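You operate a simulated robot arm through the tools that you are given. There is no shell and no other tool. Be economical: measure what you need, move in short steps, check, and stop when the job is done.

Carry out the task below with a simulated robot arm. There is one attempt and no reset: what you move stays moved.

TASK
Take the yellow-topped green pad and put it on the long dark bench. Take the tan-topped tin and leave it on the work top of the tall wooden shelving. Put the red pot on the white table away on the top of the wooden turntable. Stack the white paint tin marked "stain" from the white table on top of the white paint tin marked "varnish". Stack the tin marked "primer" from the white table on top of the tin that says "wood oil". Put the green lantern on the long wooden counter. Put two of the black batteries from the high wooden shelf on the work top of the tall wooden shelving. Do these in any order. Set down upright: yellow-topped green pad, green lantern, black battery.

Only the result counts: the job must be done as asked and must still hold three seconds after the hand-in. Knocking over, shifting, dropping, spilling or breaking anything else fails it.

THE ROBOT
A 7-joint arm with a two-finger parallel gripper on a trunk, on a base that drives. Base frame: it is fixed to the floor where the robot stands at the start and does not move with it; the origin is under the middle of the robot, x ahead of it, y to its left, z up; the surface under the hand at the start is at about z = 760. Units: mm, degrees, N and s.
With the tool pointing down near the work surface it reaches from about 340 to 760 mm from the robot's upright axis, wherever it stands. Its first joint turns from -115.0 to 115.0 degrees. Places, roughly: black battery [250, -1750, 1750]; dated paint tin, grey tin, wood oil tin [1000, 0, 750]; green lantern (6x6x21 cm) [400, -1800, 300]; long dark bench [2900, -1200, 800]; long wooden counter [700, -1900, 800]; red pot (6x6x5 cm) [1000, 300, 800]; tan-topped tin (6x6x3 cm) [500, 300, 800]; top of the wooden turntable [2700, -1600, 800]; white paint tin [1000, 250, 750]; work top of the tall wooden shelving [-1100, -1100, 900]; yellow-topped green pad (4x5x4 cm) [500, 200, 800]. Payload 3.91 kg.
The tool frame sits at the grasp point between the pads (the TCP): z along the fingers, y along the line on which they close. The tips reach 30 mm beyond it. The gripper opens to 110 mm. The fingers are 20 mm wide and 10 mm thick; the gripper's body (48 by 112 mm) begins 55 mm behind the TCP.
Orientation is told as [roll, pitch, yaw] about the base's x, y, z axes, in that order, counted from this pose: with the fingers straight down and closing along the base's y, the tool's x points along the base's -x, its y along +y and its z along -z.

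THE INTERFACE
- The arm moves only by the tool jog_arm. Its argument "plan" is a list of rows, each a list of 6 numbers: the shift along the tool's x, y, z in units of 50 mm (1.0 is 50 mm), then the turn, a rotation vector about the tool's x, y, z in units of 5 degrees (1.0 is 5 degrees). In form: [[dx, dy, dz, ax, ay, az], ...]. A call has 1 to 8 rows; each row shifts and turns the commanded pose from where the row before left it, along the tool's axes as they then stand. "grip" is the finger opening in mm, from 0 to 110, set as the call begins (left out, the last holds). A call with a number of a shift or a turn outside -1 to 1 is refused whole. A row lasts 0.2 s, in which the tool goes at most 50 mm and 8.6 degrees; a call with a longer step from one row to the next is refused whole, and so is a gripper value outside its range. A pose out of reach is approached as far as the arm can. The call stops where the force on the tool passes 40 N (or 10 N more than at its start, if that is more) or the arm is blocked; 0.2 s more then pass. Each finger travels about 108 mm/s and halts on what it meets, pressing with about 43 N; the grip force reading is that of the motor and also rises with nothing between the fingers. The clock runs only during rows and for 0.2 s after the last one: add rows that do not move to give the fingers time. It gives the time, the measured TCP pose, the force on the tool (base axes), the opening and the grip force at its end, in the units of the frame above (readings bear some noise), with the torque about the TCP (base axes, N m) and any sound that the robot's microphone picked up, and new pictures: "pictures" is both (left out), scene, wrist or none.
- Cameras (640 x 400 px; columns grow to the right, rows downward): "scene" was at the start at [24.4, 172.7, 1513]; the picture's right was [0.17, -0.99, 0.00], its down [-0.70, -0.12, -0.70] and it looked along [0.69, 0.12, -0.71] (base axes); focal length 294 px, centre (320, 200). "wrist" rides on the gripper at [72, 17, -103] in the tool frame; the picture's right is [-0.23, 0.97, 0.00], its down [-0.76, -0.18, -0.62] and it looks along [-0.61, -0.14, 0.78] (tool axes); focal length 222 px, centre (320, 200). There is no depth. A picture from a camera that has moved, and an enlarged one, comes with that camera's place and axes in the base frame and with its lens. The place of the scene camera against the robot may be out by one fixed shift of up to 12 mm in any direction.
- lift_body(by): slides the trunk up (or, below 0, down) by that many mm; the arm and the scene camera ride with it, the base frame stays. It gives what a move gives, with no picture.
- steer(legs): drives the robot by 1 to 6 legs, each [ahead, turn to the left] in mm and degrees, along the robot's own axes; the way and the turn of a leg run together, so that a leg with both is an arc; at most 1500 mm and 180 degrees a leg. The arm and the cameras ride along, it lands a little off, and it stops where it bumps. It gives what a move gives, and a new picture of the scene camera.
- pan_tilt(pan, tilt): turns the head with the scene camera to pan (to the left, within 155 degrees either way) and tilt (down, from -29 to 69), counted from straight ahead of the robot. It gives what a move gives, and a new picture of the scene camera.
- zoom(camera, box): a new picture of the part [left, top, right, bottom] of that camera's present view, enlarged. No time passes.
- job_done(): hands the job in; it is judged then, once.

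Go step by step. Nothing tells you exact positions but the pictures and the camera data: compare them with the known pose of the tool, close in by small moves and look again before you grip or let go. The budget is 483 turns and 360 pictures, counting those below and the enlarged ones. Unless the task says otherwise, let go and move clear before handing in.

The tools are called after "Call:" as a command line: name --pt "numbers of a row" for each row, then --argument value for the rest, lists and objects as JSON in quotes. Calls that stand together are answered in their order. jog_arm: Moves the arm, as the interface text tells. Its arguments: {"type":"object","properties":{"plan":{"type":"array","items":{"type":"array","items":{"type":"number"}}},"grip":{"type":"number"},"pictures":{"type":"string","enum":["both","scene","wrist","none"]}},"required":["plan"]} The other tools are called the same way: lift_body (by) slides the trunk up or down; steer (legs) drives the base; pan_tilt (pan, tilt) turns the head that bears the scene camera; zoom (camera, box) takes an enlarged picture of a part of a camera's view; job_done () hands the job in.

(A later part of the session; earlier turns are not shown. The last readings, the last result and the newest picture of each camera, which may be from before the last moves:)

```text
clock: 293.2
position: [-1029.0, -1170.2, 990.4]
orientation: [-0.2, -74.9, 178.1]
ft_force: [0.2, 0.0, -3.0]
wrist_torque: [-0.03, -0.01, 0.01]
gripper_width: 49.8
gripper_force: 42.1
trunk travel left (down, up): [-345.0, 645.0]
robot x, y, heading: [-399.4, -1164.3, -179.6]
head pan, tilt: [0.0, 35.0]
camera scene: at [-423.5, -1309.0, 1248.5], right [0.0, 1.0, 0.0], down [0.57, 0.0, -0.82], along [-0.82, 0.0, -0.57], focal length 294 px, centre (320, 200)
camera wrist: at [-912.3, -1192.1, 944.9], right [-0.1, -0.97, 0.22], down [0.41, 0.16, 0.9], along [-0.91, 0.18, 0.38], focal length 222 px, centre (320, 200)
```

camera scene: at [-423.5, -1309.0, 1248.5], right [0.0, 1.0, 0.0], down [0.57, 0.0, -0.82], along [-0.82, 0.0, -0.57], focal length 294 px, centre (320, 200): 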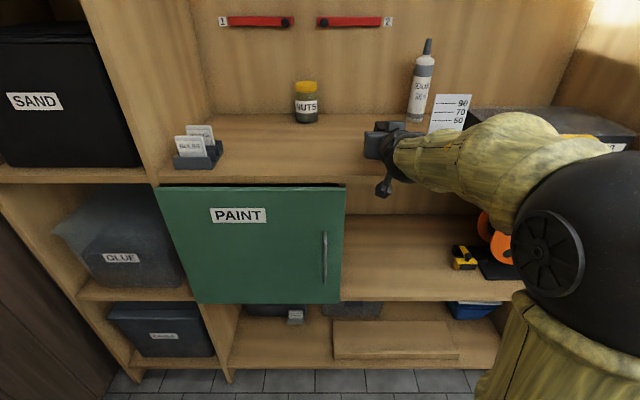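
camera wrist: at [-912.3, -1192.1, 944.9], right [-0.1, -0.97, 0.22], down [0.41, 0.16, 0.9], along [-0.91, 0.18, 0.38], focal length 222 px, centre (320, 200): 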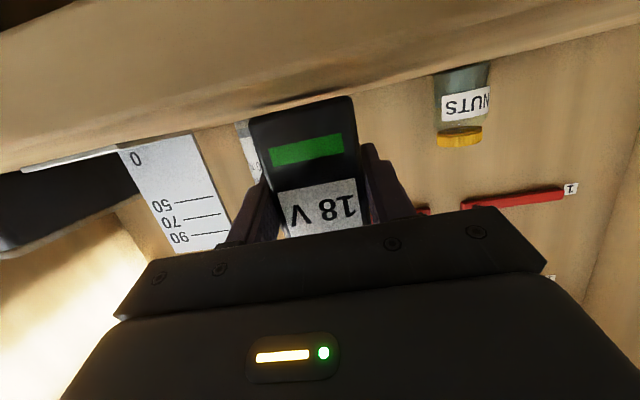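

Call:
jog_arm --pt "0.1 0 0.026 0 0 0" --pt "0.06 0 0.016 0 0 0" --pt "0 0 0 0 0 0" --pictures "none"

Call:
jog_arm --pt "0.05 0 0.013 0 0 0" --pt "0.05 0 0.013 0 0 0" --pt "0 0 0 0 0 0" --pictures "wrist"

```text
clock: 294.0
position: [-1028.8, -1169.1, 984.8]
orientation: [-0.2, -75.4, 177.9]
ft_force: [-6.2, -2.0, 20.9]
wrist_torque: [-0.35, -0.06, -0.04]
gripper_width: 49.7
gripper_force: 43.1
trunk travel left (down, up): [-345.0, 645.0]
robot x, y, heading: [-399.6, -1161.9, -180.1]
head pan, tilt: [0.0, 35.0]
```

```text
clock: 294.8
position: [-1027.4, -1170.6, 982.7]
orientation: [-0.5, -75.9, 177.9]
ft_force: [-6.3, -2.5, 39.2]
wrist_torque: [-0.11, -0.02, -0.15]
gripper_width: 50.1
gripper_force: 42.8
trunk travel left (down, up): [-345.0, 645.0]
robot x, y, heading: [-399.4, -1163.2, -179.9]
head pan, tilt: [0.0, 35.0]
camera wrist: at [-912.2, -1191.4, 936.9], right [-0.1, -0.97, 0.22], down [0.43, 0.16, 0.89], along [-0.9, 0.18, 0.4], focal length 222 px, centre (320, 200)
```

wrist: 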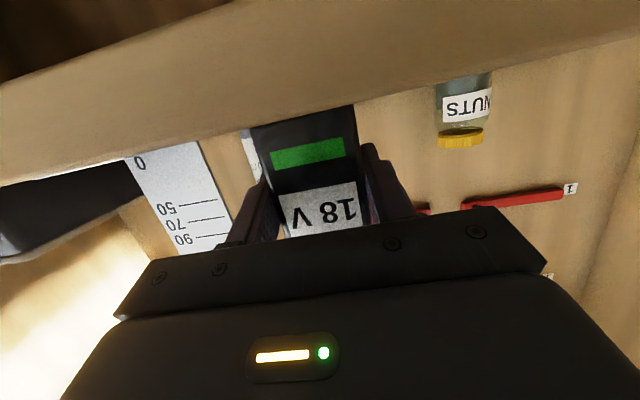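

Call:
jog_arm --pt "-0.08 0 -0.02 0 0 0" --pt "0 0 0 0 0 0" --pictures "none"

Call:
jog_arm --pt "0 0 0 0 0 0" --pt "0 0 0 0 0 0" --grip 66 --pictures "wrist"

```text
clock: 295.4
position: [-1028.9, -1169.2, 982.7]
orientation: [-0.2, -75.4, 177.8]
ft_force: [-2.5, -0.4, 26.0]
wrist_torque: [0.14, 0.98, -0.03]
gripper_width: 49.7
gripper_force: 42.7
trunk travel left (down, up): [-345.0, 645.0]
robot x, y, heading: [-400.1, -1159.8, -179.9]
head pan, tilt: [0.0, 35.0]
```

```text
clock: 296.0
position: [-1029.3, -1169.4, 977.9]
orientation: [-0.1, -74.9, 177.7]
ft_force: [1.1, 0.5, 1.1]
wrist_torque: [0.03, 0.01, 0.02]
gripper_width: 66.1
gripper_force: 0.1
trunk travel left (down, up): [-345.0, 645.0]
robot x, y, heading: [-397.9, -1161.2, -180.0]
head pan, tilt: [0.0, 35.0]
camera wrist: at [-912.6, -1191.5, 934.7], right [-0.1, -0.97, 0.22], down [0.41, 0.16, 0.9], along [-0.91, 0.18, 0.38], focal length 222 px, centre (320, 200)
```

wrist: 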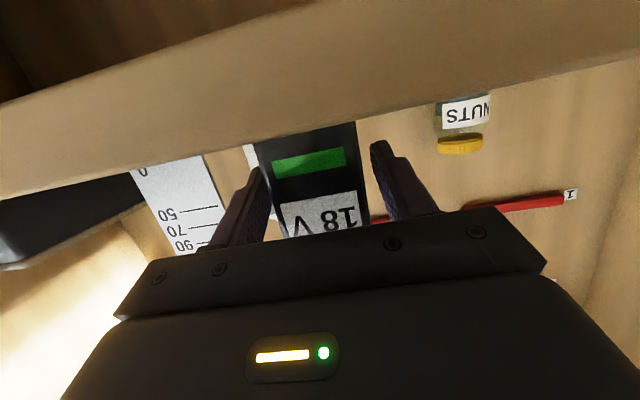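

Call:
jog_arm --pt "0.2 0 -0.9 0 0 0" --pt "0.2 0 -0.9 0 0 0" --pt "0 0 -0.9 0 0 0" --pictures "both"

```text
clock: 296.8
position: [-893.7, -1174.3, 994.5]
orientation: [-0.2, -75.0, 177.8]
ft_force: [-0.5, 0.4, 0.3]
wrist_torque: [0.0, 0.01, 0.01]
gripper_width: 65.8
gripper_force: 0.1
trunk travel left (down, up): [-345.0, 645.0]
robot x, y, heading: [-399.6, -1162.9, -180.2]
head pan, tilt: [0.0, 35.0]
camera scene: at [-423.5, -1308.4, 1248.6], right [0.0, 1.0, 0.0], down [0.57, 0.0, -0.82], along [-0.82, 0.0, -0.57], focal length 294 px, centre (320, 200)
camera wrist: at [-776.6, -1196.2, 950.5], right [-0.1, -0.97, 0.22], down [0.41, 0.16, 0.9], along [-0.91, 0.18, 0.38], focal length 222 px, centre (320, 200)
```

scene: 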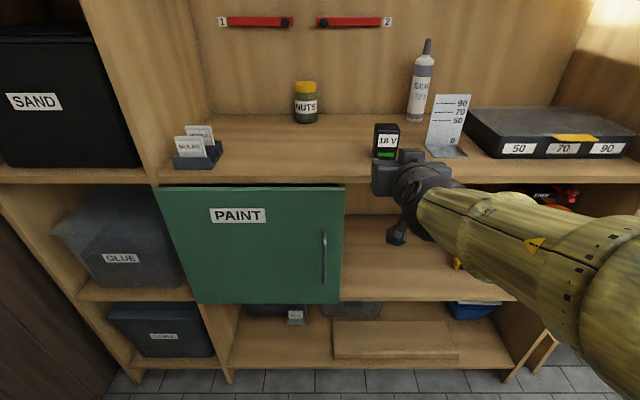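
wrist: 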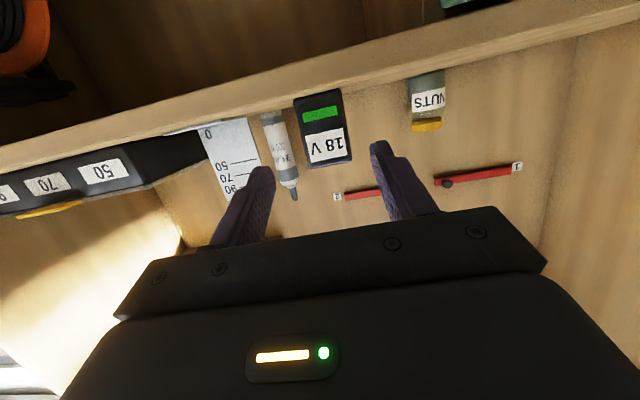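

The 18 V battery stands on the work top (z≈940). I go back for the 12 V battery.

Call:
steer --legs '[[0, 16.6], [-897, 0], [0, 73.4]]'

Call:
lift_body --by 400

Call:
lift_body --by 240

Call:
pan_tilt --pan 0 --tilt 15

Call:
jog_arm --pt "-0.7 0 -0.15 0 0 0" --pictures "wrist"

```text
clock: 308.1
position: [477.5, -1397.0, 994.6]
orientation: [-0.2, -74.9, -91.7]
ft_force: [0.0, 0.1, -0.2]
wrist_torque: [-0.01, 0.06, -0.02]
gripper_width: 66.1
gripper_force: 0.1
trunk travel left (down, up): [-345.0, 645.0]
robot x, y, heading: [458.9, -904.2, -89.4]
head pan, tilt: [0.0, 35.0]
camera scene: at [618.5, -924.9, 1248.6], right [-1.0, -0.01, 0.0], down [-0.01, 0.57, -0.82], along [0.01, -0.82, -0.57], focal length 294 px, centre (320, 200)
```

scene: 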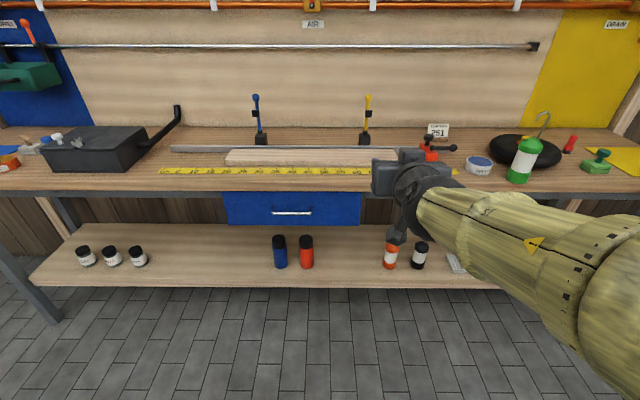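

```text
clock: 312.0
position: [477.4, -1397.8, 1394.9]
orientation: [-0.2, -74.9, -91.7]
ft_force: [0.7, -0.7, 0.3]
wrist_torque: [0.0, 0.0, 0.01]
gripper_width: 65.9
gripper_force: 0.1
trunk travel left (down, up): [-745.0, 245.0]
robot x, y, heading: [461.8, -903.7, -89.4]
head pan, tilt: [0.0, 35.0]
```

```text
clock: 314.5
position: [477.7, -1397.7, 1635.4]
orientation: [-0.1, -75.0, -91.7]
ft_force: [-1.2, -0.1, -0.5]
wrist_torque: [0.02, -0.01, 0.0]
gripper_width: 66.0
gripper_force: 0.2
trunk travel left (down, up): [-985.0, 5.0]
robot x, y, heading: [460.0, -904.4, -89.5]
head pan, tilt: [0.0, 35.0]
```

```text
clock: 315.3
position: [477.8, -1397.6, 1634.7]
orientation: [-0.3, -74.9, -91.7]
ft_force: [0.5, 0.8, -1.0]
wrist_torque: [0.03, 0.0, -0.01]
gripper_width: 65.8
gripper_force: 0.1
trunk travel left (down, up): [-985.0, 5.0]
robot x, y, heading: [463.9, -901.4, -89.3]
head pan, tilt: [0.0, 15.0]
camera scene: at [618.5, -930.4, 1920.5], right [-1.0, -0.01, 0.0], down [0.0, 0.26, -0.97], along [0.01, -0.97, -0.26], focal length 294 px, centre (320, 200)
```

scene: 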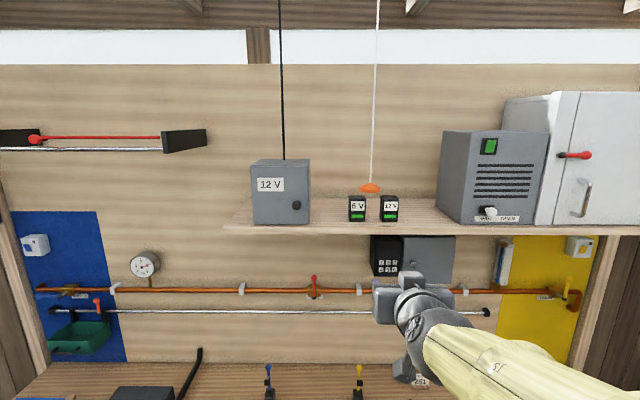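

```text
clock: 315.7
position: [477.5, -1398.9, 1671.8]
orientation: [-0.4, -74.9, -91.6]
ft_force: [0.2, 0.2, 0.0]
wrist_torque: [-0.01, 0.0, -0.01]
gripper_width: 65.8
gripper_force: 0.1
trunk travel left (down, up): [-985.0, 5.0]
robot x, y, heading: [462.9, -903.0, -89.3]
head pan, tilt: [0.0, 15.0]
camera wrist: at [497.8, -1280.8, 1626.8], right [0.97, -0.09, 0.22], down [-0.16, 0.41, 0.9], along [-0.17, -0.91, 0.38], focal length 222 px, centre (320, 200)
```

wrist: 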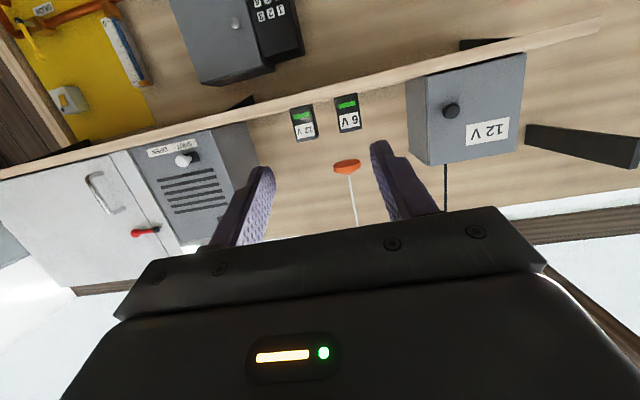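

I shift right, yaw the tool +6° so the hand clears the pull handle, and drive closer.

Call:
jog_arm --pt "0 -0.86 0 0 0 0" --pt "0 -0.86 0 0 0 0" --pt "0 0 0 -0.58 0 -0.155" --pt "0 0 0 -0.58 0 -0.155" --pictures "none" --grip 74

Call:
steer --legs '[[220, 0]]'

Call:
jog_arm --pt "0 0 0 0 0 0" --pictures "wrist"

```text
clock: 316.7
position: [407.1, -1419.1, 1674.1]
orientation: [-0.2, -74.8, -85.8]
ft_force: [0.2, 0.9, 0.2]
wrist_torque: [-0.01, -0.01, -0.02]
gripper_width: 73.7
gripper_force: 0.1
out of reach, approached as far as the arm can: row 2, 3, 4
trunk travel left (down, up): [-985.0, 5.0]
robot x, y, heading: [460.1, -902.1, -89.5]
head pan, tilt: [0.0, 15.0]
```

```text
clock: 318.6
position: [410.6, -1639.0, 1674.4]
orientation: [-0.4, -74.8, -85.7]
ft_force: [-0.1, -0.2, -1.0]
wrist_torque: [0.0, 0.02, 0.04]
gripper_width: 73.9
gripper_force: 0.1
trunk travel left (down, up): [-985.0, 5.0]
robot x, y, heading: [462.1, -1119.0, -89.5]
head pan, tilt: [0.0, 15.0]
camera scene: at [620.5, -1150.8, 1920.6], right [-1.0, -0.01, 0.0], down [0.0, 0.26, -0.97], along [0.01, -0.97, -0.26], focal length 294 px, centre (320, 200)
```

scene: 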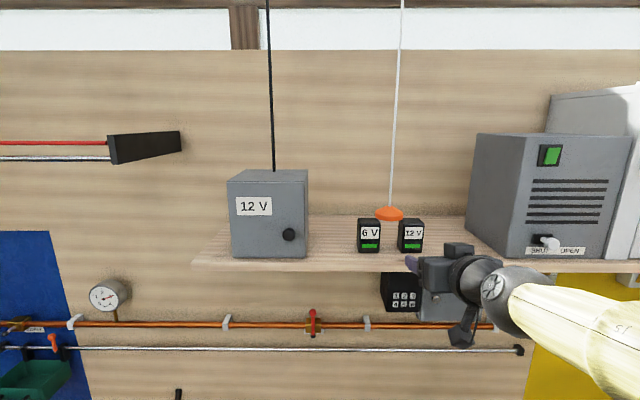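

```text
clock: 319.0
position: [411.1, -1637.7, 1675.0]
orientation: [-0.4, -74.8, -85.6]
ft_force: [0.6, 0.5, 0.3]
wrist_torque: [0.0, 0.0, 0.03]
gripper_width: 74.1
gripper_force: 0.1
trunk travel left (down, up): [-985.0, 5.0]
robot x, y, heading: [464.0, -1124.2, -89.4]
head pan, tilt: [0.0, 15.0]
camera wrist: at [418.9, -1518.5, 1631.0], right [0.98, 0.01, 0.22], down [-0.2, 0.39, 0.9], along [-0.08, -0.92, 0.38], focal length 222 px, centre (320, 200)
```

wrist: 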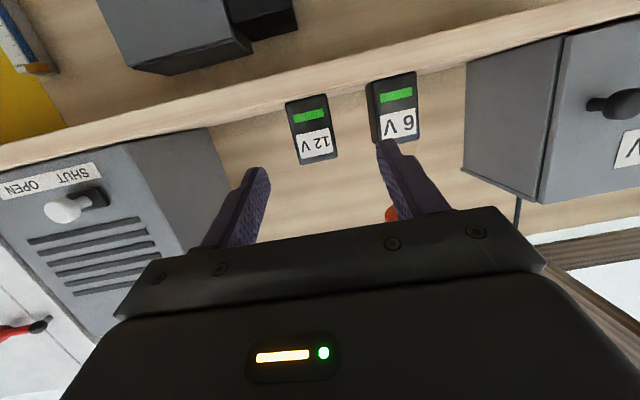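

Call:
jog_arm --pt "0 -0.354 0 0 0 0" --pt "-0.14 0 0.75 0 0 0" --pt "-0.14 0 0.75 0 0 0" --pt "-0.14 0 0.75 0 0 0" --pt "0 0 0 0 0 0" --pictures "both"

```text
clock: 320.2
position: [411.7, -1759.6, 1667.7]
orientation: [-1.3, -74.7, -84.8]
ft_force: [0.7, 0.8, -0.3]
wrist_torque: [0.04, 0.0, -0.01]
gripper_width: 73.9
gripper_force: 0.1
out of reach, approached as far as the arm can: row 1
trunk travel left (down, up): [-985.0, 5.0]
robot x, y, heading: [457.9, -1124.4, -89.3]
head pan, tilt: [0.0, 15.0]
camera scene: at [625.7, -1149.8, 1920.1], right [-1.0, -0.01, 0.0], down [-0.01, 0.26, -0.97], along [0.01, -0.97, -0.26], focal length 294 px, centre (320, 200)
camera wrist: at [418.5, -1640.3, 1623.8], right [0.98, 0.01, 0.21], down [-0.2, 0.39, 0.9], along [-0.08, -0.92, 0.38], focal length 222 px, centre (320, 200)
```

scene: 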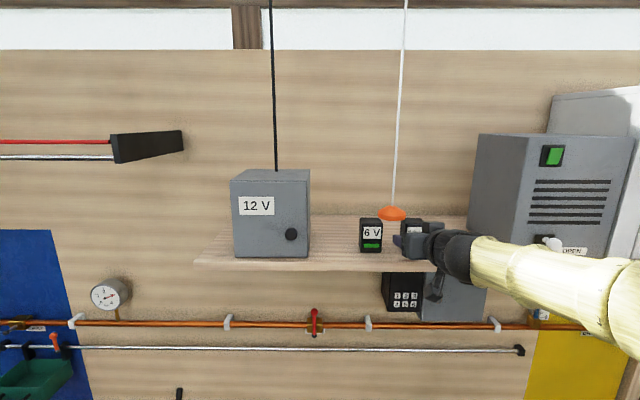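
wrist: 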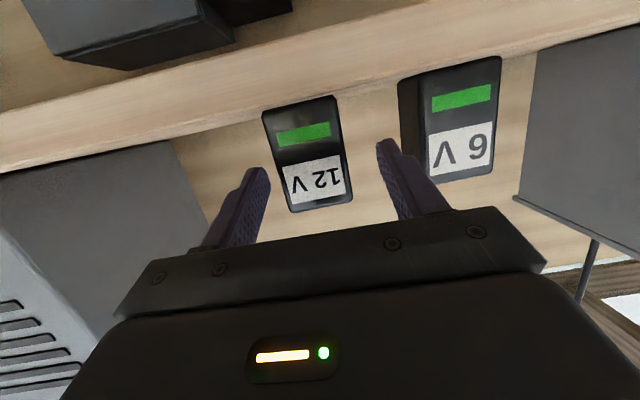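

Call:
jog_arm --pt "0 -0.2 0 0 0 0" --pt "-0.06 0 0.43 0 0 0" --pt "-0.06 0 0.43 0 0 0" --pt "0 0 0 0 0 0" --pictures "both"

```text
clock: 321.2
position: [398.3, -1774.0, 1664.8]
orientation: [-0.5, -74.8, -85.6]
ft_force: [0.7, 0.1, 0.0]
wrist_torque: [0.01, 0.03, -0.06]
gripper_width: 73.9
gripper_force: 0.1
out of reach, approached as far as the arm can: row 2, 3
trunk travel left (down, up): [-985.0, 5.0]
robot x, y, heading: [463.5, -1125.1, -89.3]
head pan, tilt: [0.0, 15.0]
camera scene: at [620.9, -1150.5, 1920.5], right [-1.0, -0.01, 0.0], down [0.0, 0.26, -0.97], along [0.01, -0.97, -0.26], focal length 294 px, centre (320, 200)
camera wrist: at [405.6, -1654.7, 1621.6], right [0.98, 0.01, 0.22], down [-0.2, 0.39, 0.9], along [-0.08, -0.92, 0.38], focal length 222 px, centre (320, 200)
```

scene: 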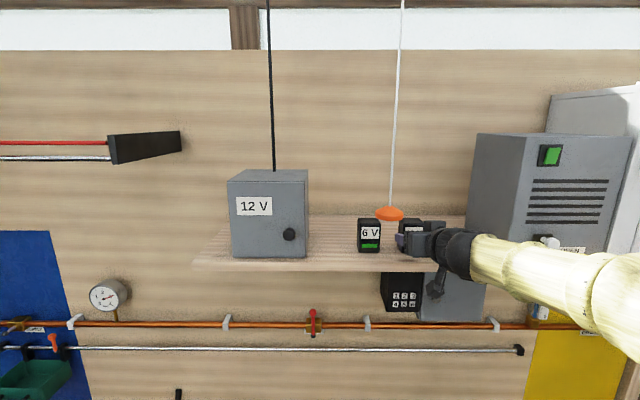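
wrist: 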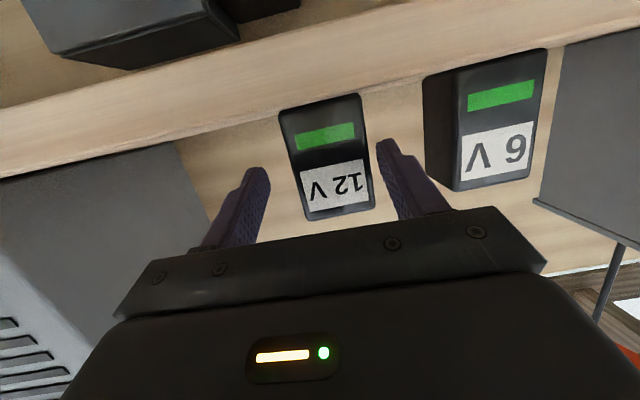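

Call:
jog_arm --pt "0.06 0.14 -0.43 0 0 0" --pt "0 0 0 0 0 0" --pictures "none"

```text
clock: 321.8
position: [402.7, -1752.5, 1668.2]
orientation: [-0.4, -74.6, -85.6]
ft_force: [1.2, 0.5, -0.6]
wrist_torque: [-0.03, 0.02, -0.01]
gripper_width: 73.8
gripper_force: 0.0
trunk travel left (down, up): [-985.0, 5.0]
robot x, y, heading: [464.3, -1121.4, -89.2]
head pan, tilt: [0.0, 15.0]
```

The arm hits a limit in this pose, so I advance with the base instead, 50 mm.

Call:
jog_arm --pt "0.1 0.04 0.02 0 0 0" --pt "0 0 0 0 0 0" --pictures "wrist"

Call:
steer --legs '[[25, 0]]'

Call:
jog_arm --pt "0 0 0 0 0 0" --pictures "wrist"

```text
clock: 322.4
position: [404.7, -1750.0, 1664.0]
orientation: [-0.4, -74.7, -85.7]
ft_force: [1.2, 0.1, -0.2]
wrist_torque: [0.02, 0.0, 0.01]
gripper_width: 73.7
gripper_force: 0.0
trunk travel left (down, up): [-985.0, 5.0]
robot x, y, heading: [461.8, -1123.7, -89.5]
head pan, tilt: [0.0, 15.0]
camera wrist: at [412.1, -1631.5, 1619.7], right [0.98, 0.01, 0.22], down [-0.2, 0.39, 0.9], along [-0.08, -0.92, 0.38], focal length 222 px, centre (320, 200)
```

wrist: 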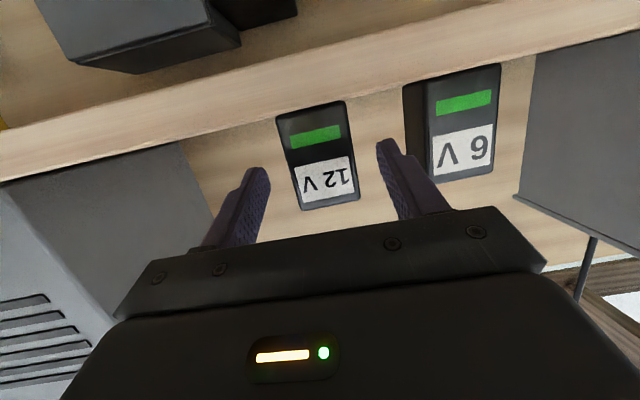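

```text
clock: 323.2
position: [406.2, -1776.1, 1664.2]
orientation: [-0.4, -74.7, -85.5]
ft_force: [0.3, -1.3, -0.6]
wrist_torque: [0.0, -0.03, -0.01]
gripper_width: 74.1
gripper_force: 0.1
trunk travel left (down, up): [-985.0, 5.0]
robot x, y, heading: [466.2, -1149.7, -89.2]
head pan, tilt: [0.0, 15.0]
camera scene: at [620.8, -1175.2, 1920.7], right [-1.0, -0.01, 0.0], down [0.0, 0.26, -0.97], along [0.01, -0.97, -0.26], focal length 294 px, centre (320, 200)
```

scene: 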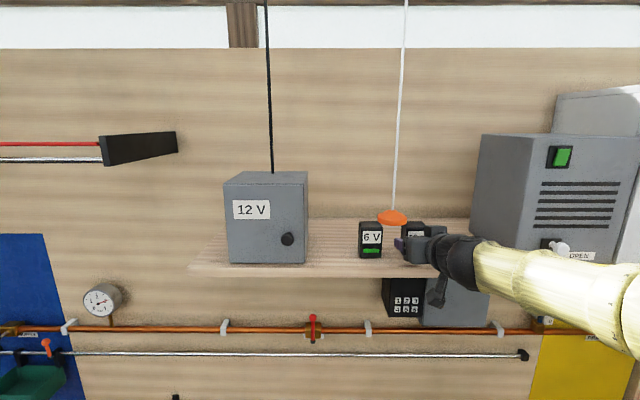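

```text
clock: 323.6
position: [406.1, -1773.5, 1664.4]
orientation: [-0.4, -74.9, -85.6]
ft_force: [0.5, -0.2, -0.3]
wrist_torque: [-0.01, 0.02, -0.03]
gripper_width: 74.0
gripper_force: 0.0
trunk travel left (down, up): [-985.0, 5.0]
robot x, y, heading: [465.0, -1144.0, -89.4]
head pan, tilt: [0.0, 15.0]
camera wrist: at [412.6, -1654.2, 1620.5], right [0.98, 0.01, 0.22], down [-0.2, 0.39, 0.9], along [-0.08, -0.92, 0.38], focal length 222 px, centre (320, 200)
```

wrist: 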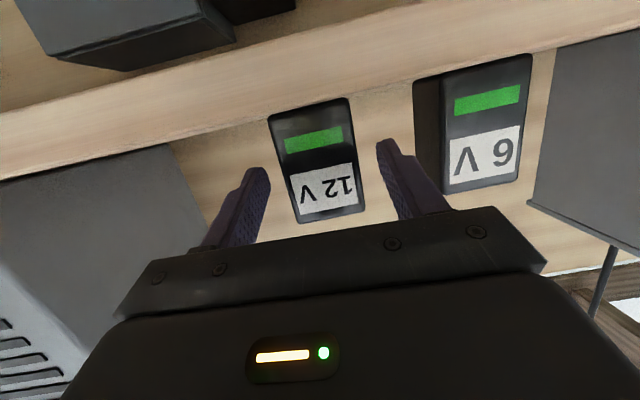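

Call:
steer --legs '[[28, 0]]'

Call:
jog_arm --pt "0 0 0 0 0 0" --pictures "wrist"

```text
clock: 324.4
position: [405.1, -1804.4, 1663.4]
orientation: [-0.4, -74.7, -85.6]
ft_force: [0.6, -0.6, -0.5]
wrist_torque: [0.01, 0.0, 0.01]
gripper_width: 74.3
gripper_force: 0.1
trunk travel left (down, up): [-985.0, 5.0]
robot x, y, heading: [462.6, -1175.3, -89.1]
head pan, tilt: [0.0, 15.0]
camera scene: at [621.1, -1203.5, 1920.6], right [-1.0, -0.01, 0.0], down [0.0, 0.26, -0.97], along [0.01, -0.97, -0.26], focal length 294 px, centre (320, 200)
```

scene: 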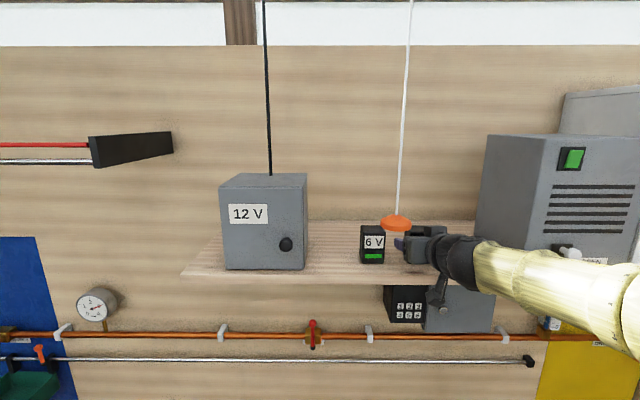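

```text
clock: 324.8
position: [405.1, -1803.0, 1664.4]
orientation: [-0.5, -74.8, -85.6]
ft_force: [-0.2, 0.3, 0.1]
wrist_torque: [-0.02, 0.0, 0.01]
gripper_width: 74.0
gripper_force: 0.1
trunk travel left (down, up): [-985.0, 5.0]
robot x, y, heading: [464.0, -1175.2, -89.6]
head pan, tilt: [0.0, 15.0]
camera wrist: at [412.9, -1682.3, 1620.4], right [0.98, 0.01, 0.22], down [-0.2, 0.39, 0.9], along [-0.08, -0.92, 0.38], focal length 222 px, centre (320, 200)
```

wrist: 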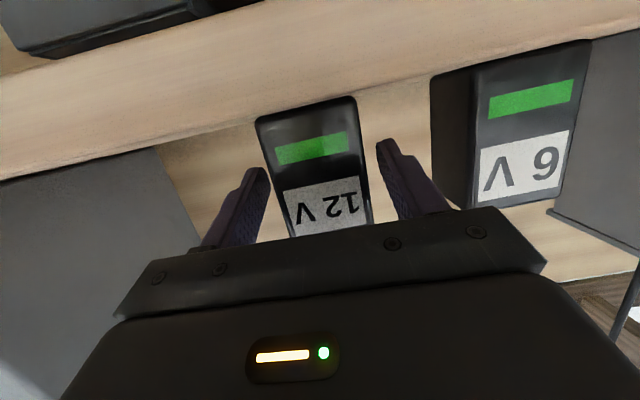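

Well placed, so I close and lift.

Call:
jog_arm --pt "0 0 0 0 0 0" --pt "0 0 0 0 0 0" --pt "0 0 0 0 0 0" --grip 30 --pictures "none"

Call:
jog_arm --pt "-0.2 0 -0.05 0 0 0" --pt "-0.1 0 -0.027 0 0 0" --pt "0 0 0 0 0 0" --pictures "wrist"

```text
clock: 325.6
position: [404.7, -1804.1, 1664.6]
orientation: [-0.4, -74.7, -85.7]
ft_force: [0.6, 0.9, 0.1]
wrist_torque: [0.09, 0.0, 0.0]
gripper_width: 49.7
gripper_force: 42.9
trunk travel left (down, up): [-985.0, 5.0]
robot x, y, heading: [463.9, -1175.0, -89.3]
head pan, tilt: [0.0, 15.0]
```

```text
clock: 326.4
position: [403.8, -1802.6, 1680.6]
orientation: [-0.2, -74.7, -85.6]
ft_force: [0.4, -0.9, -2.4]
wrist_torque: [0.0, 0.01, 0.04]
gripper_width: 49.7
gripper_force: 42.5
trunk travel left (down, up): [-985.0, 5.0]
robot x, y, heading: [466.4, -1175.0, -89.4]
head pan, tilt: [0.0, 15.0]
camera wrist: at [411.5, -1684.2, 1635.7], right [0.98, 0.01, 0.22], down [-0.2, 0.39, 0.9], along [-0.08, -0.92, 0.38], focal length 222 px, centre (320, 200)
```

wrist: 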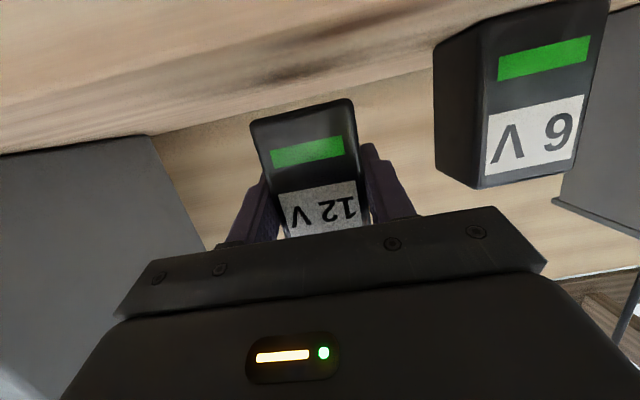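

The 12 V battery is held. I back off and return to the shelving.

Call:
steer --legs '[[-270, 0], [0, -70.1]]'

Call:
lift_body --by -400

Call:
lift_body --by -235

Call:
steer --legs '[[800, 0], [0, -20.5]]'

Call:
pan_tilt --pan 0 --tilt 35

```text
clock: 333.0
position: [-149.0, -1061.3, 1679.7]
orientation: [-0.4, -74.7, -155.9]
ft_force: [-0.3, 0.0, -2.7]
wrist_torque: [0.02, -0.02, 0.03]
gripper_width: 49.7
gripper_force: 42.8
trunk travel left (down, up): [-985.0, 5.0]
robot x, y, heading: [461.5, -905.8, -159.6]
head pan, tilt: [0.0, 15.0]
camera scene: at [486.6, -1053.6, 1920.6], right [-0.35, 0.94, 0.0], down [0.24, 0.09, -0.97], along [-0.91, -0.33, -0.26], focal length 294 px, centre (320, 200)
```

scene: 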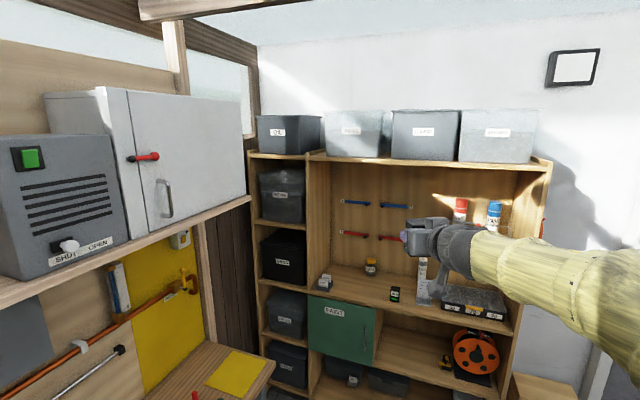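

```text
clock: 336.8
position: [-149.4, -1061.0, 1278.8]
orientation: [-0.4, -74.7, -155.9]
ft_force: [0.2, -1.4, -2.5]
wrist_torque: [0.0, 0.01, 0.02]
gripper_width: 49.7
gripper_force: 42.5
trunk travel left (down, up): [-585.0, 405.0]
robot x, y, heading: [462.5, -905.4, -159.5]
head pan, tilt: [0.0, 15.0]
```

```text
clock: 339.3
position: [-148.8, -1060.9, 1042.9]
orientation: [-0.5, -74.6, -155.9]
ft_force: [0.1, -0.7, -2.5]
wrist_torque: [0.02, -0.03, 0.01]
gripper_width: 49.6
gripper_force: 42.3
trunk travel left (down, up): [-350.0, 640.0]
robot x, y, heading: [459.6, -902.9, -159.7]
head pan, tilt: [0.0, 15.0]
```

```text
clock: 345.7
position: [-913.0, -1121.0, 1044.1]
orientation: [-0.3, -74.7, -176.0]
ft_force: [-0.4, 0.5, -2.8]
wrist_torque: [0.0, -0.05, 0.01]
gripper_width: 49.4
gripper_force: 42.3
trunk travel left (down, up): [-350.0, 640.0]
robot x, y, heading: [-287.1, -1182.9, -179.8]
head pan, tilt: [0.0, 15.0]
camera scene: at [-314.0, -1330.0, 1285.6], right [0.0, 1.0, 0.0], down [0.26, 0.0, -0.97], along [-0.97, 0.0, -0.26], focal length 294 px, centre (320, 200)
```

scene: 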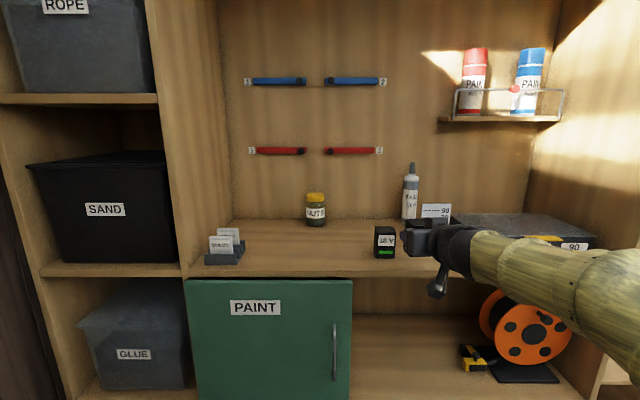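

```text
clock: 346.6
position: [-911.7, -1121.4, 1044.6]
orientation: [-0.4, -74.7, -176.0]
ft_force: [-0.3, 0.1, -3.2]
wrist_torque: [-0.02, -0.01, 0.0]
gripper_width: 49.8
gripper_force: 43.1
trunk travel left (down, up): [-350.0, 640.0]
robot x, y, heading: [-286.0, -1182.7, -179.9]
head pan, tilt: [0.0, 35.0]
camera scene: at [-308.7, -1329.9, 1253.7], right [0.0, 1.0, 0.0], down [0.57, 0.0, -0.82], along [-0.82, 0.0, -0.57], focal length 294 px, centre (320, 200)
```

scene: 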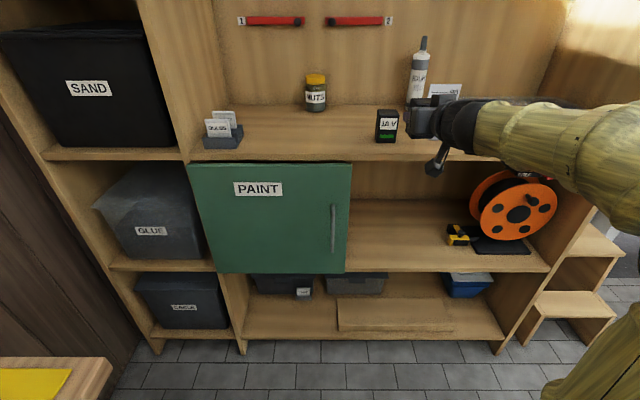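

Call:
zoom --camera "scene" --box '[350, 80, 450, 160]'

```text
5.00 times, centred on (400, 120) of scene
camera zoom: at [-308.7, -1329.9, 1253.7], right [0.0, 1.0, 0.0], down [0.57, 0.0, -0.82], along [-0.82, 0.0, -0.57], focal length 1469 px, centre (-80, 600)
```

zoom: 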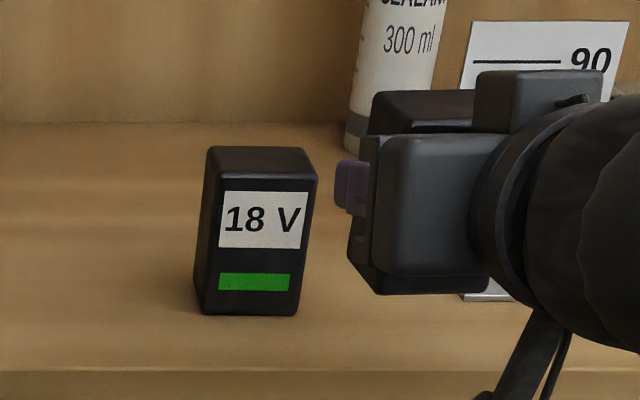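

Call:
jog_arm --pt "0 0.95 0 0 0 0" --pt "0 0.95 0 0 0 0" --pt "0 0.95 0 0 0 0" --pt "0 0.95 0 0 0 0" --pictures "none"

Call:
steer --legs '[[112, 0]]'

Call:
jog_arm --pt "0 0 0 0 0 0" --pictures "wrist"

```text
clock: 347.6
position: [-901.0, -1312.0, 1042.9]
orientation: [-1.1, -74.6, -175.3]
ft_force: [0.0, -0.7, -3.1]
wrist_torque: [0.02, -0.04, -0.1]
gripper_width: 49.9
gripper_force: 42.5
out of reach, approached as far as the arm can: row 3
trunk travel left (down, up): [-350.0, 640.0]
robot x, y, heading: [-284.7, -1184.5, -179.7]
head pan, tilt: [0.0, 35.0]
```

```text
clock: 348.9
position: [-1013.0, -1312.9, 1044.2]
orientation: [-0.4, -74.7, -175.8]
ft_force: [0.1, -0.4, -2.0]
wrist_torque: [0.0, -0.01, 0.0]
gripper_width: 49.7
gripper_force: 43.1
trunk travel left (down, up): [-350.0, 640.0]
robot x, y, heading: [-396.5, -1185.2, -180.0]
head pan, tilt: [0.0, 35.0]
camera scene: at [-421.4, -1330.5, 1253.6], right [0.0, 1.0, 0.0], down [0.57, 0.0, -0.82], along [-0.82, 0.0, -0.57], focal length 294 px, centre (320, 200)
```

scene: 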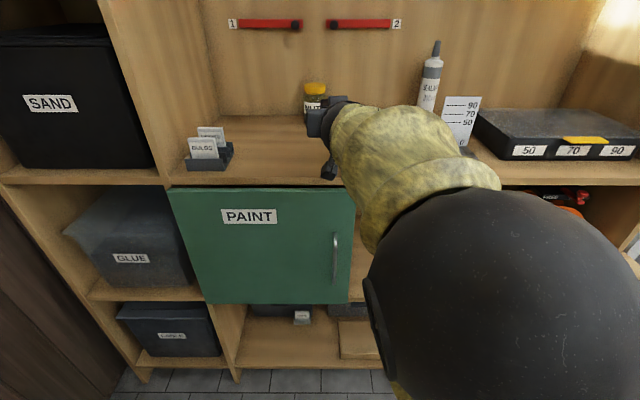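

```text
clock: 349.2
position: [-1012.7, -1310.9, 1044.7]
orientation: [-0.4, -74.7, -175.9]
ft_force: [-0.4, -0.5, -2.0]
wrist_torque: [-0.07, 0.0, -0.01]
gripper_width: 49.5
gripper_force: 42.9
trunk travel left (down, up): [-350.0, 640.0]
robot x, y, heading: [-398.5, -1183.5, -179.7]
head pan, tilt: [0.0, 35.0]
camera wrist: at [-893.4, -1321.3, 1000.3], right [0.0, -0.98, 0.22], down [0.39, 0.2, 0.9], along [-0.92, 0.08, 0.38], focal length 222 px, centre (320, 200)
```

wrist: 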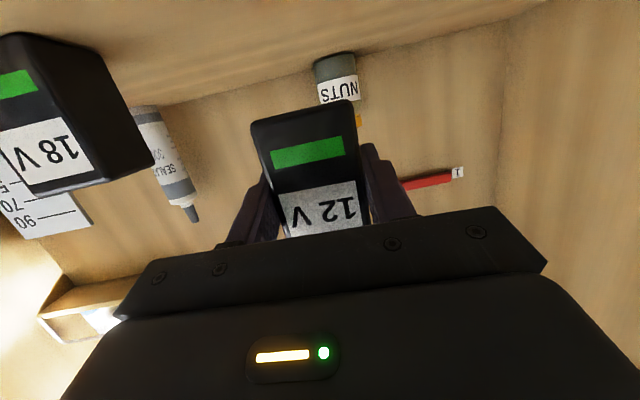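

Call:
jog_arm --pt "-0.06 0 0.24 0 0 0" --pt "0.5 0 0.134 0 0 0" --pt "0.45 0 0.12 0 0 0" --pt "0 0 0 0 0 0" --pictures "wrist"

Call:
jog_arm --pt "0.06 0 0.016 0 0 0" --pt "0.04 0 0.01 0 0 0" --pt "0 0 0 0 0 0" --pictures "none"

```text
clock: 350.2
position: [-1023.9, -1312.9, 994.9]
orientation: [-0.6, -74.6, -175.8]
ft_force: [0.1, -0.3, -3.1]
wrist_torque: [0.03, -0.03, -0.02]
gripper_width: 49.9
gripper_force: 42.5
trunk travel left (down, up): [-350.0, 640.0]
robot x, y, heading: [-397.6, -1183.3, -179.8]
head pan, tilt: [0.0, 35.0]
camera wrist: at [-905.7, -1322.0, 951.0], right [0.0, -0.98, 0.22], down [0.39, 0.2, 0.9], along [-0.92, 0.08, 0.38], focal length 222 px, centre (320, 200)
```

wrist: 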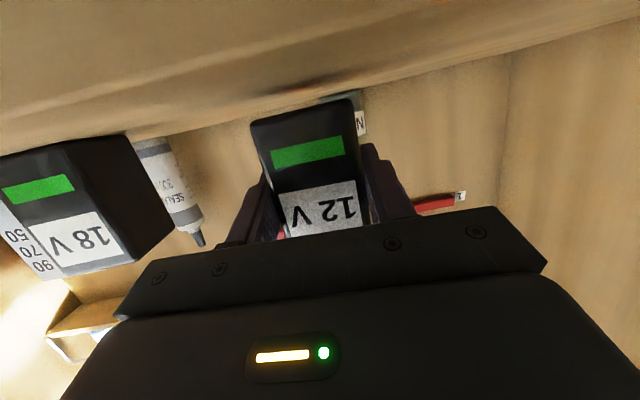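

```text
clock: 351.1
position: [-1025.1, -1313.6, 989.3]
orientation: [-0.4, -74.6, -175.8]
ft_force: [-0.1, -0.2, -1.9]
wrist_torque: [0.02, -0.01, 0.03]
gripper_width: 49.7
gripper_force: 42.6
trunk travel left (down, up): [-350.0, 640.0]
robot x, y, heading: [-398.4, -1182.1, -179.8]
head pan, tilt: [0.0, 35.0]
```

Call:
jog_arm --pt "0.05 0 0.013 0 0 0" --pt "0.03 0 0.008 0 0 0" --pt "0 0 0 0 0 0" --pictures "none"

Call:
jog_arm --pt "0.03 0 0.008 0 0 0" --pt "0 0 0 0 0 0" --pictures "wrist"

```text
clock: 351.9
position: [-1024.3, -1313.5, 986.2]
orientation: [-0.5, -74.7, -175.9]
ft_force: [0.0, -0.5, -2.0]
wrist_torque: [0.03, -0.02, -0.01]
gripper_width: 50.0
gripper_force: 42.6
trunk travel left (down, up): [-350.0, 640.0]
robot x, y, heading: [-398.3, -1182.4, -179.7]
head pan, tilt: [0.0, 35.0]
```

```text
clock: 352.4
position: [-1023.9, -1313.3, 983.7]
orientation: [-0.5, -74.7, -175.8]
ft_force: [0.1, -0.1, -2.1]
wrist_torque: [0.03, 0.01, 0.01]
gripper_width: 49.4
gripper_force: 42.9
trunk travel left (down, up): [-350.0, 640.0]
robot x, y, heading: [-394.6, -1182.5, -179.6]
head pan, tilt: [0.0, 35.0]
camera wrist: at [-905.8, -1322.3, 940.1], right [0.0, -0.98, 0.22], down [0.39, 0.2, 0.9], along [-0.92, 0.08, 0.38], focal length 222 px, centre (320, 200)
```

wrist: 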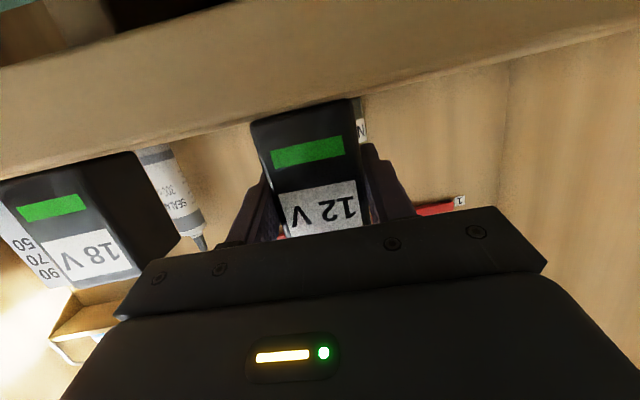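

Call:
jog_arm --pt "0.03 0 0.008 0 0 0" --pt "0.02 0 0.005 0 0 0" --pt "0 0 0 0 0 0" --pictures "none"

Call:
jog_arm --pt "0.03 0 0.008 0 0 0" --pt "0.02 0 0.005 0 0 0" --pt "0 0 0 0 0 0" --pictures "none"

```text
clock: 353.2
position: [-1023.6, -1313.1, 983.0]
orientation: [-0.2, -75.0, -175.9]
ft_force: [-4.9, -1.8, 9.3]
wrist_torque: [-0.3, 0.1, -0.08]
gripper_width: 49.7
gripper_force: 43.2
trunk travel left (down, up): [-350.0, 640.0]
robot x, y, heading: [-396.8, -1180.4, -179.8]
head pan, tilt: [0.0, 35.0]
```

```text
clock: 354.1
position: [-1024.2, -1313.5, 982.9]
orientation: [-0.1, -75.2, -176.0]
ft_force: [-10.1, -2.4, 31.9]
wrist_torque: [-0.04, -0.03, -0.03]
gripper_width: 49.9
gripper_force: 43.3
trunk travel left (down, up): [-350.0, 640.0]
robot x, y, heading: [-397.6, -1180.5, -179.9]
head pan, tilt: [0.0, 35.0]
```

Contact. I ease off, release and retreat.

Call:
jog_arm --pt "-0.06 0 -0.016 0 0 0" --pt "0 0 0 0 0 0" --pictures "none"

Call:
jog_arm --pt "0 0 0 0 0 0" --pt "0 0 0 0 0 0" --grip 66 --pictures "none"

Call:
jog_arm --pt "0.2 0 -0.9 0 0 0" --pt "0.2 0 -0.9 0 0 0" --pt "0 0 -0.9 0 0 0" --pictures "both"

```text
clock: 354.6
position: [-1023.3, -1313.2, 983.6]
orientation: [-0.3, -74.8, -176.0]
ft_force: [-9.2, -1.9, 20.1]
wrist_torque: [-0.4, 0.37, -0.13]
gripper_width: 49.5
gripper_force: 42.5
trunk travel left (down, up): [-350.0, 640.0]
robot x, y, heading: [-398.4, -1182.0, -179.6]
head pan, tilt: [0.0, 35.0]
```

```text
clock: 355.2
position: [-1023.1, -1312.4, 981.1]
orientation: [-0.6, -74.5, -175.7]
ft_force: [0.4, -0.6, 0.8]
wrist_torque: [0.01, 0.0, -0.05]
gripper_width: 66.2
gripper_force: 0.1
trunk travel left (down, up): [-350.0, 640.0]
robot x, y, heading: [-395.5, -1183.6, -179.5]
head pan, tilt: [0.0, 35.0]
```

```text
clock: 356.2
position: [-909.3, -1271.8, 994.6]
orientation: [16.8, -72.3, 166.7]
ft_force: [-0.1, 0.3, -0.4]
wrist_torque: [-0.03, 0.0, 0.01]
gripper_width: 66.0
gripper_force: 0.0
out of reach, approached as far as the arm can: row 2
trunk travel left (down, up): [-350.0, 640.0]
robot x, y, heading: [-397.8, -1181.8, -179.7]
head pan, tilt: [0.0, 35.0]
stopped in row 3: the arm was blocked; the commanded pose is now the measured one
camera scene: at [-421.7, -1329.5, 1253.7], right [0.0, 1.0, 0.0], down [0.57, 0.0, -0.82], along [-0.82, 0.0, -0.57], focal length 294 px, centre (320, 200)
camera wrist: at [-788.6, -1287.0, 954.7], right [-0.02, -0.95, 0.3], down [0.36, 0.27, 0.89], along [-0.93, 0.13, 0.34], focal length 222 px, centre (320, 200)
```

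scene: 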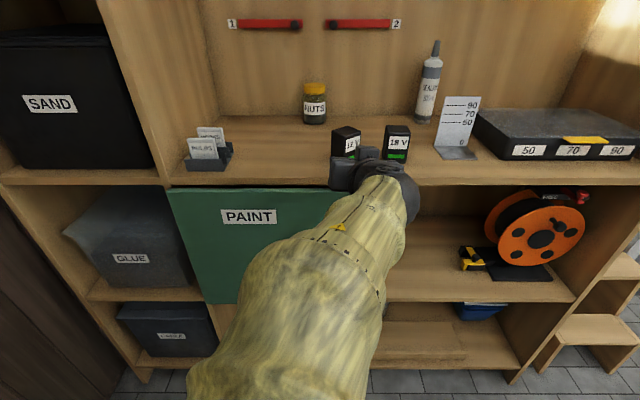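
wrist: 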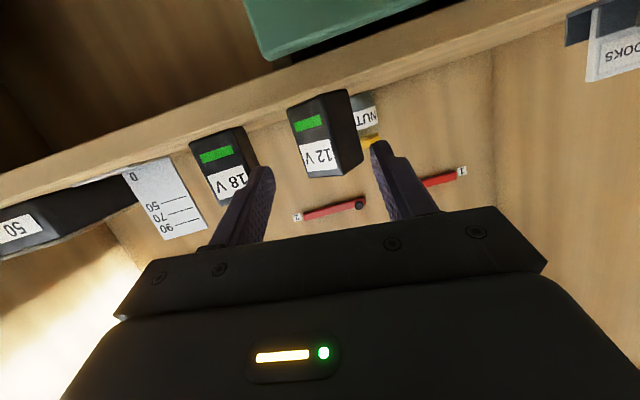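

The arm hit a joint limit and swung a bit. I check both batteries before moving.

Call:
zoom --camera "scene" --box '[300, 100, 430, 200]'

Call:
zoom --camera "wrist" --box '[160, 60, 420, 240]'

```text
4.00 times, centred on (365, 150) of scene
camera zoom: at [-421.7, -1329.5, 1253.7], right [0.0, 1.0, 0.0], down [0.57, 0.0, -0.82], along [-0.82, 0.0, -0.57], focal length 1175 px, centre (140, 400)
```

zoom: 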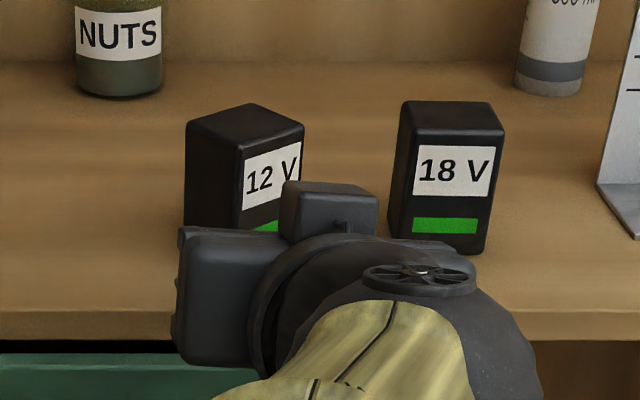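

```text
2.22 times, centred on (290, 150) of wrist
camera zoom: at [-788.6, -1287.0, 954.7], right [-0.02, -0.95, 0.3], down [0.36, 0.27, 0.89], along [-0.93, 0.13, 0.34], focal length 494 px, centre (387, 311)
```

zoom: 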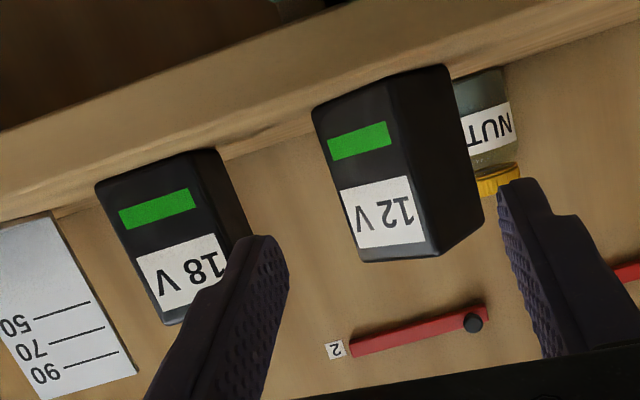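

Both batteries stand upright. I back away, then restore the tool to pointing down.

Call:
steer --legs '[[-250, 0]]'

Call:
jog_arm --pt "0 0 0 0.84 0 0" --pt "0 0 0 0.84 0 0" --pt "0 0 0 0.84 0 0" --pt "0 0 0 0.84 0 0" --pictures "none"

Call:
lift_body --by 270

Call:
jog_arm --pt "0 0 0 0 0.964 0" --pt "0 0 0 0 0.964 0" --pt "0 0 0 0 0.964 0" --pt "0 0 0 0 0.964 0" --pt "0 0 0 0 0.964 0" --pt "0 0 0 0 0.964 0" --pt "0 0 0 0 0.964 0" --pt "0 0 0 0 0.964 0" --pictures "none"

```text
clock: 358.3
position: [-657.1, -1272.7, 993.0]
orientation: [16.9, -72.4, 166.7]
ft_force: [-0.1, 0.2, -0.1]
wrist_torque: [-0.02, 0.0, -0.01]
gripper_width: 66.0
gripper_force: 0.0
trunk travel left (down, up): [-350.0, 640.0]
robot x, y, heading: [-149.3, -1184.5, -179.5]
head pan, tilt: [0.0, 35.0]
camera scene: at [-170.5, -1329.2, 1253.6], right [-0.01, 1.0, 0.0], down [0.57, 0.0, -0.82], along [-0.82, 0.0, -0.57], focal length 294 px, centre (320, 200)
```

scene: 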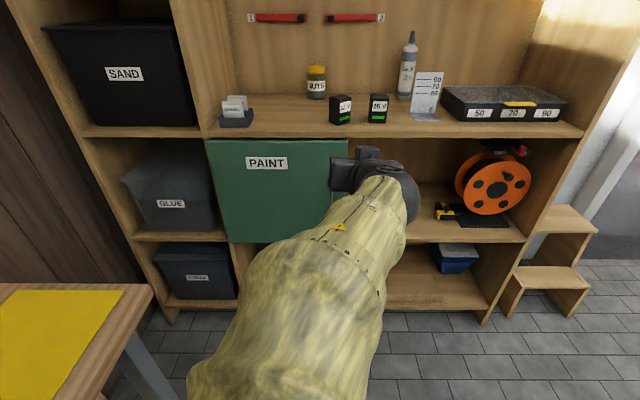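

```text
clock: 359.3
position: [-656.9, -1270.0, 995.0]
orientation: [-0.2, -72.6, 166.9]
ft_force: [0.5, 0.9, 0.0]
wrist_torque: [-0.04, -0.01, 0.03]
gripper_width: 65.7
gripper_force: 0.0
trunk travel left (down, up): [-350.0, 640.0]
robot x, y, heading: [-144.2, -1185.1, -179.9]
head pan, tilt: [0.0, 35.0]
```

```text
clock: 362.0
position: [-657.8, -1271.9, 1262.5]
orientation: [0.1, -72.4, 166.8]
ft_force: [-0.1, -0.1, -0.8]
wrist_torque: [-0.02, 0.03, 0.0]
gripper_width: 66.0
gripper_force: 0.1
trunk travel left (down, up): [-620.0, 370.0]
robot x, y, heading: [-147.5, -1182.6, -179.6]
head pan, tilt: [0.0, 35.0]
```

```text
clock: 363.8
position: [-657.4, -1271.6, 1262.8]
orientation: [0.0, -33.8, 166.9]
ft_force: [0.6, 0.4, 0.5]
wrist_torque: [0.02, 0.01, 0.01]
gripper_width: 66.2
gripper_force: 0.2
trunk travel left (down, up): [-620.0, 370.0]
robot x, y, heading: [-150.2, -1180.9, -179.7]
head pan, tilt: [0.0, 35.0]
```

Call:
jog_arm --pt "0 0 0 0 0.964 0" --pt "0 0 0 0 0.964 0" --pt "0 0 0 0 0.964 0" --pt "0 0 0 0 0.964 0" --pt "0 0 0 0 0.964 0" --pt "0 0 0 0 0.964 0" --pt "0 0 0 0 0.964 0" --pictures "none"

Call:
jog_arm --pt "0 -0.8 0.4 0 0 -0.8" --pt "0 -0.8 0.4 0 0 -0.8" --pt "0 0 0.9 0 0 -0.8" --pt "0 0 0.9 0 0 0" --pictures "scene"

```text
clock: 365.4
position: [-656.7, -1270.8, 1263.1]
orientation: [0.0, 0.0, 166.7]
ft_force: [0.4, 0.9, 0.2]
wrist_torque: [-0.01, 0.0, 0.02]
gripper_width: 66.2
gripper_force: 0.0
trunk travel left (down, up): [-620.0, 370.0]
robot x, y, heading: [-150.5, -1178.1, -179.7]
head pan, tilt: [0.0, 35.0]
```

```text
clock: 366.4
position: [-642.4, -1192.2, 1133.5]
orientation: [0.0, -0.1, 178.8]
ft_force: [-0.4, 0.1, 1.3]
wrist_torque: [0.01, -0.01, 0.01]
gripper_width: 66.3
gripper_force: 0.0
trunk travel left (down, up): [-620.0, 370.0]
robot x, y, heading: [-146.1, -1183.6, -179.7]
head pan, tilt: [0.0, 35.0]
camera scene: at [-170.8, -1329.5, 1523.6], right [-0.01, 1.0, 0.0], down [0.57, 0.0, -0.82], along [-0.82, 0.0, -0.57], focal length 294 px, centre (320, 200)
```

scene: 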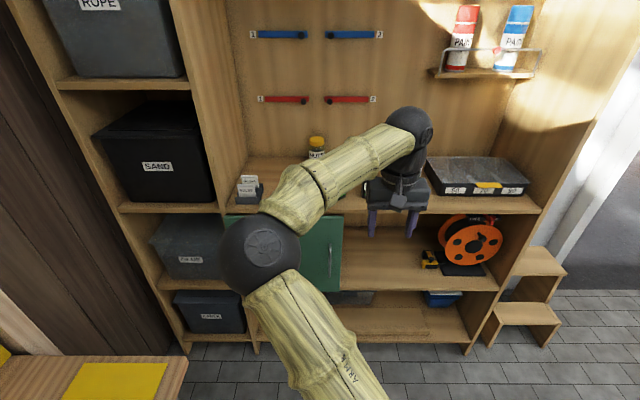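

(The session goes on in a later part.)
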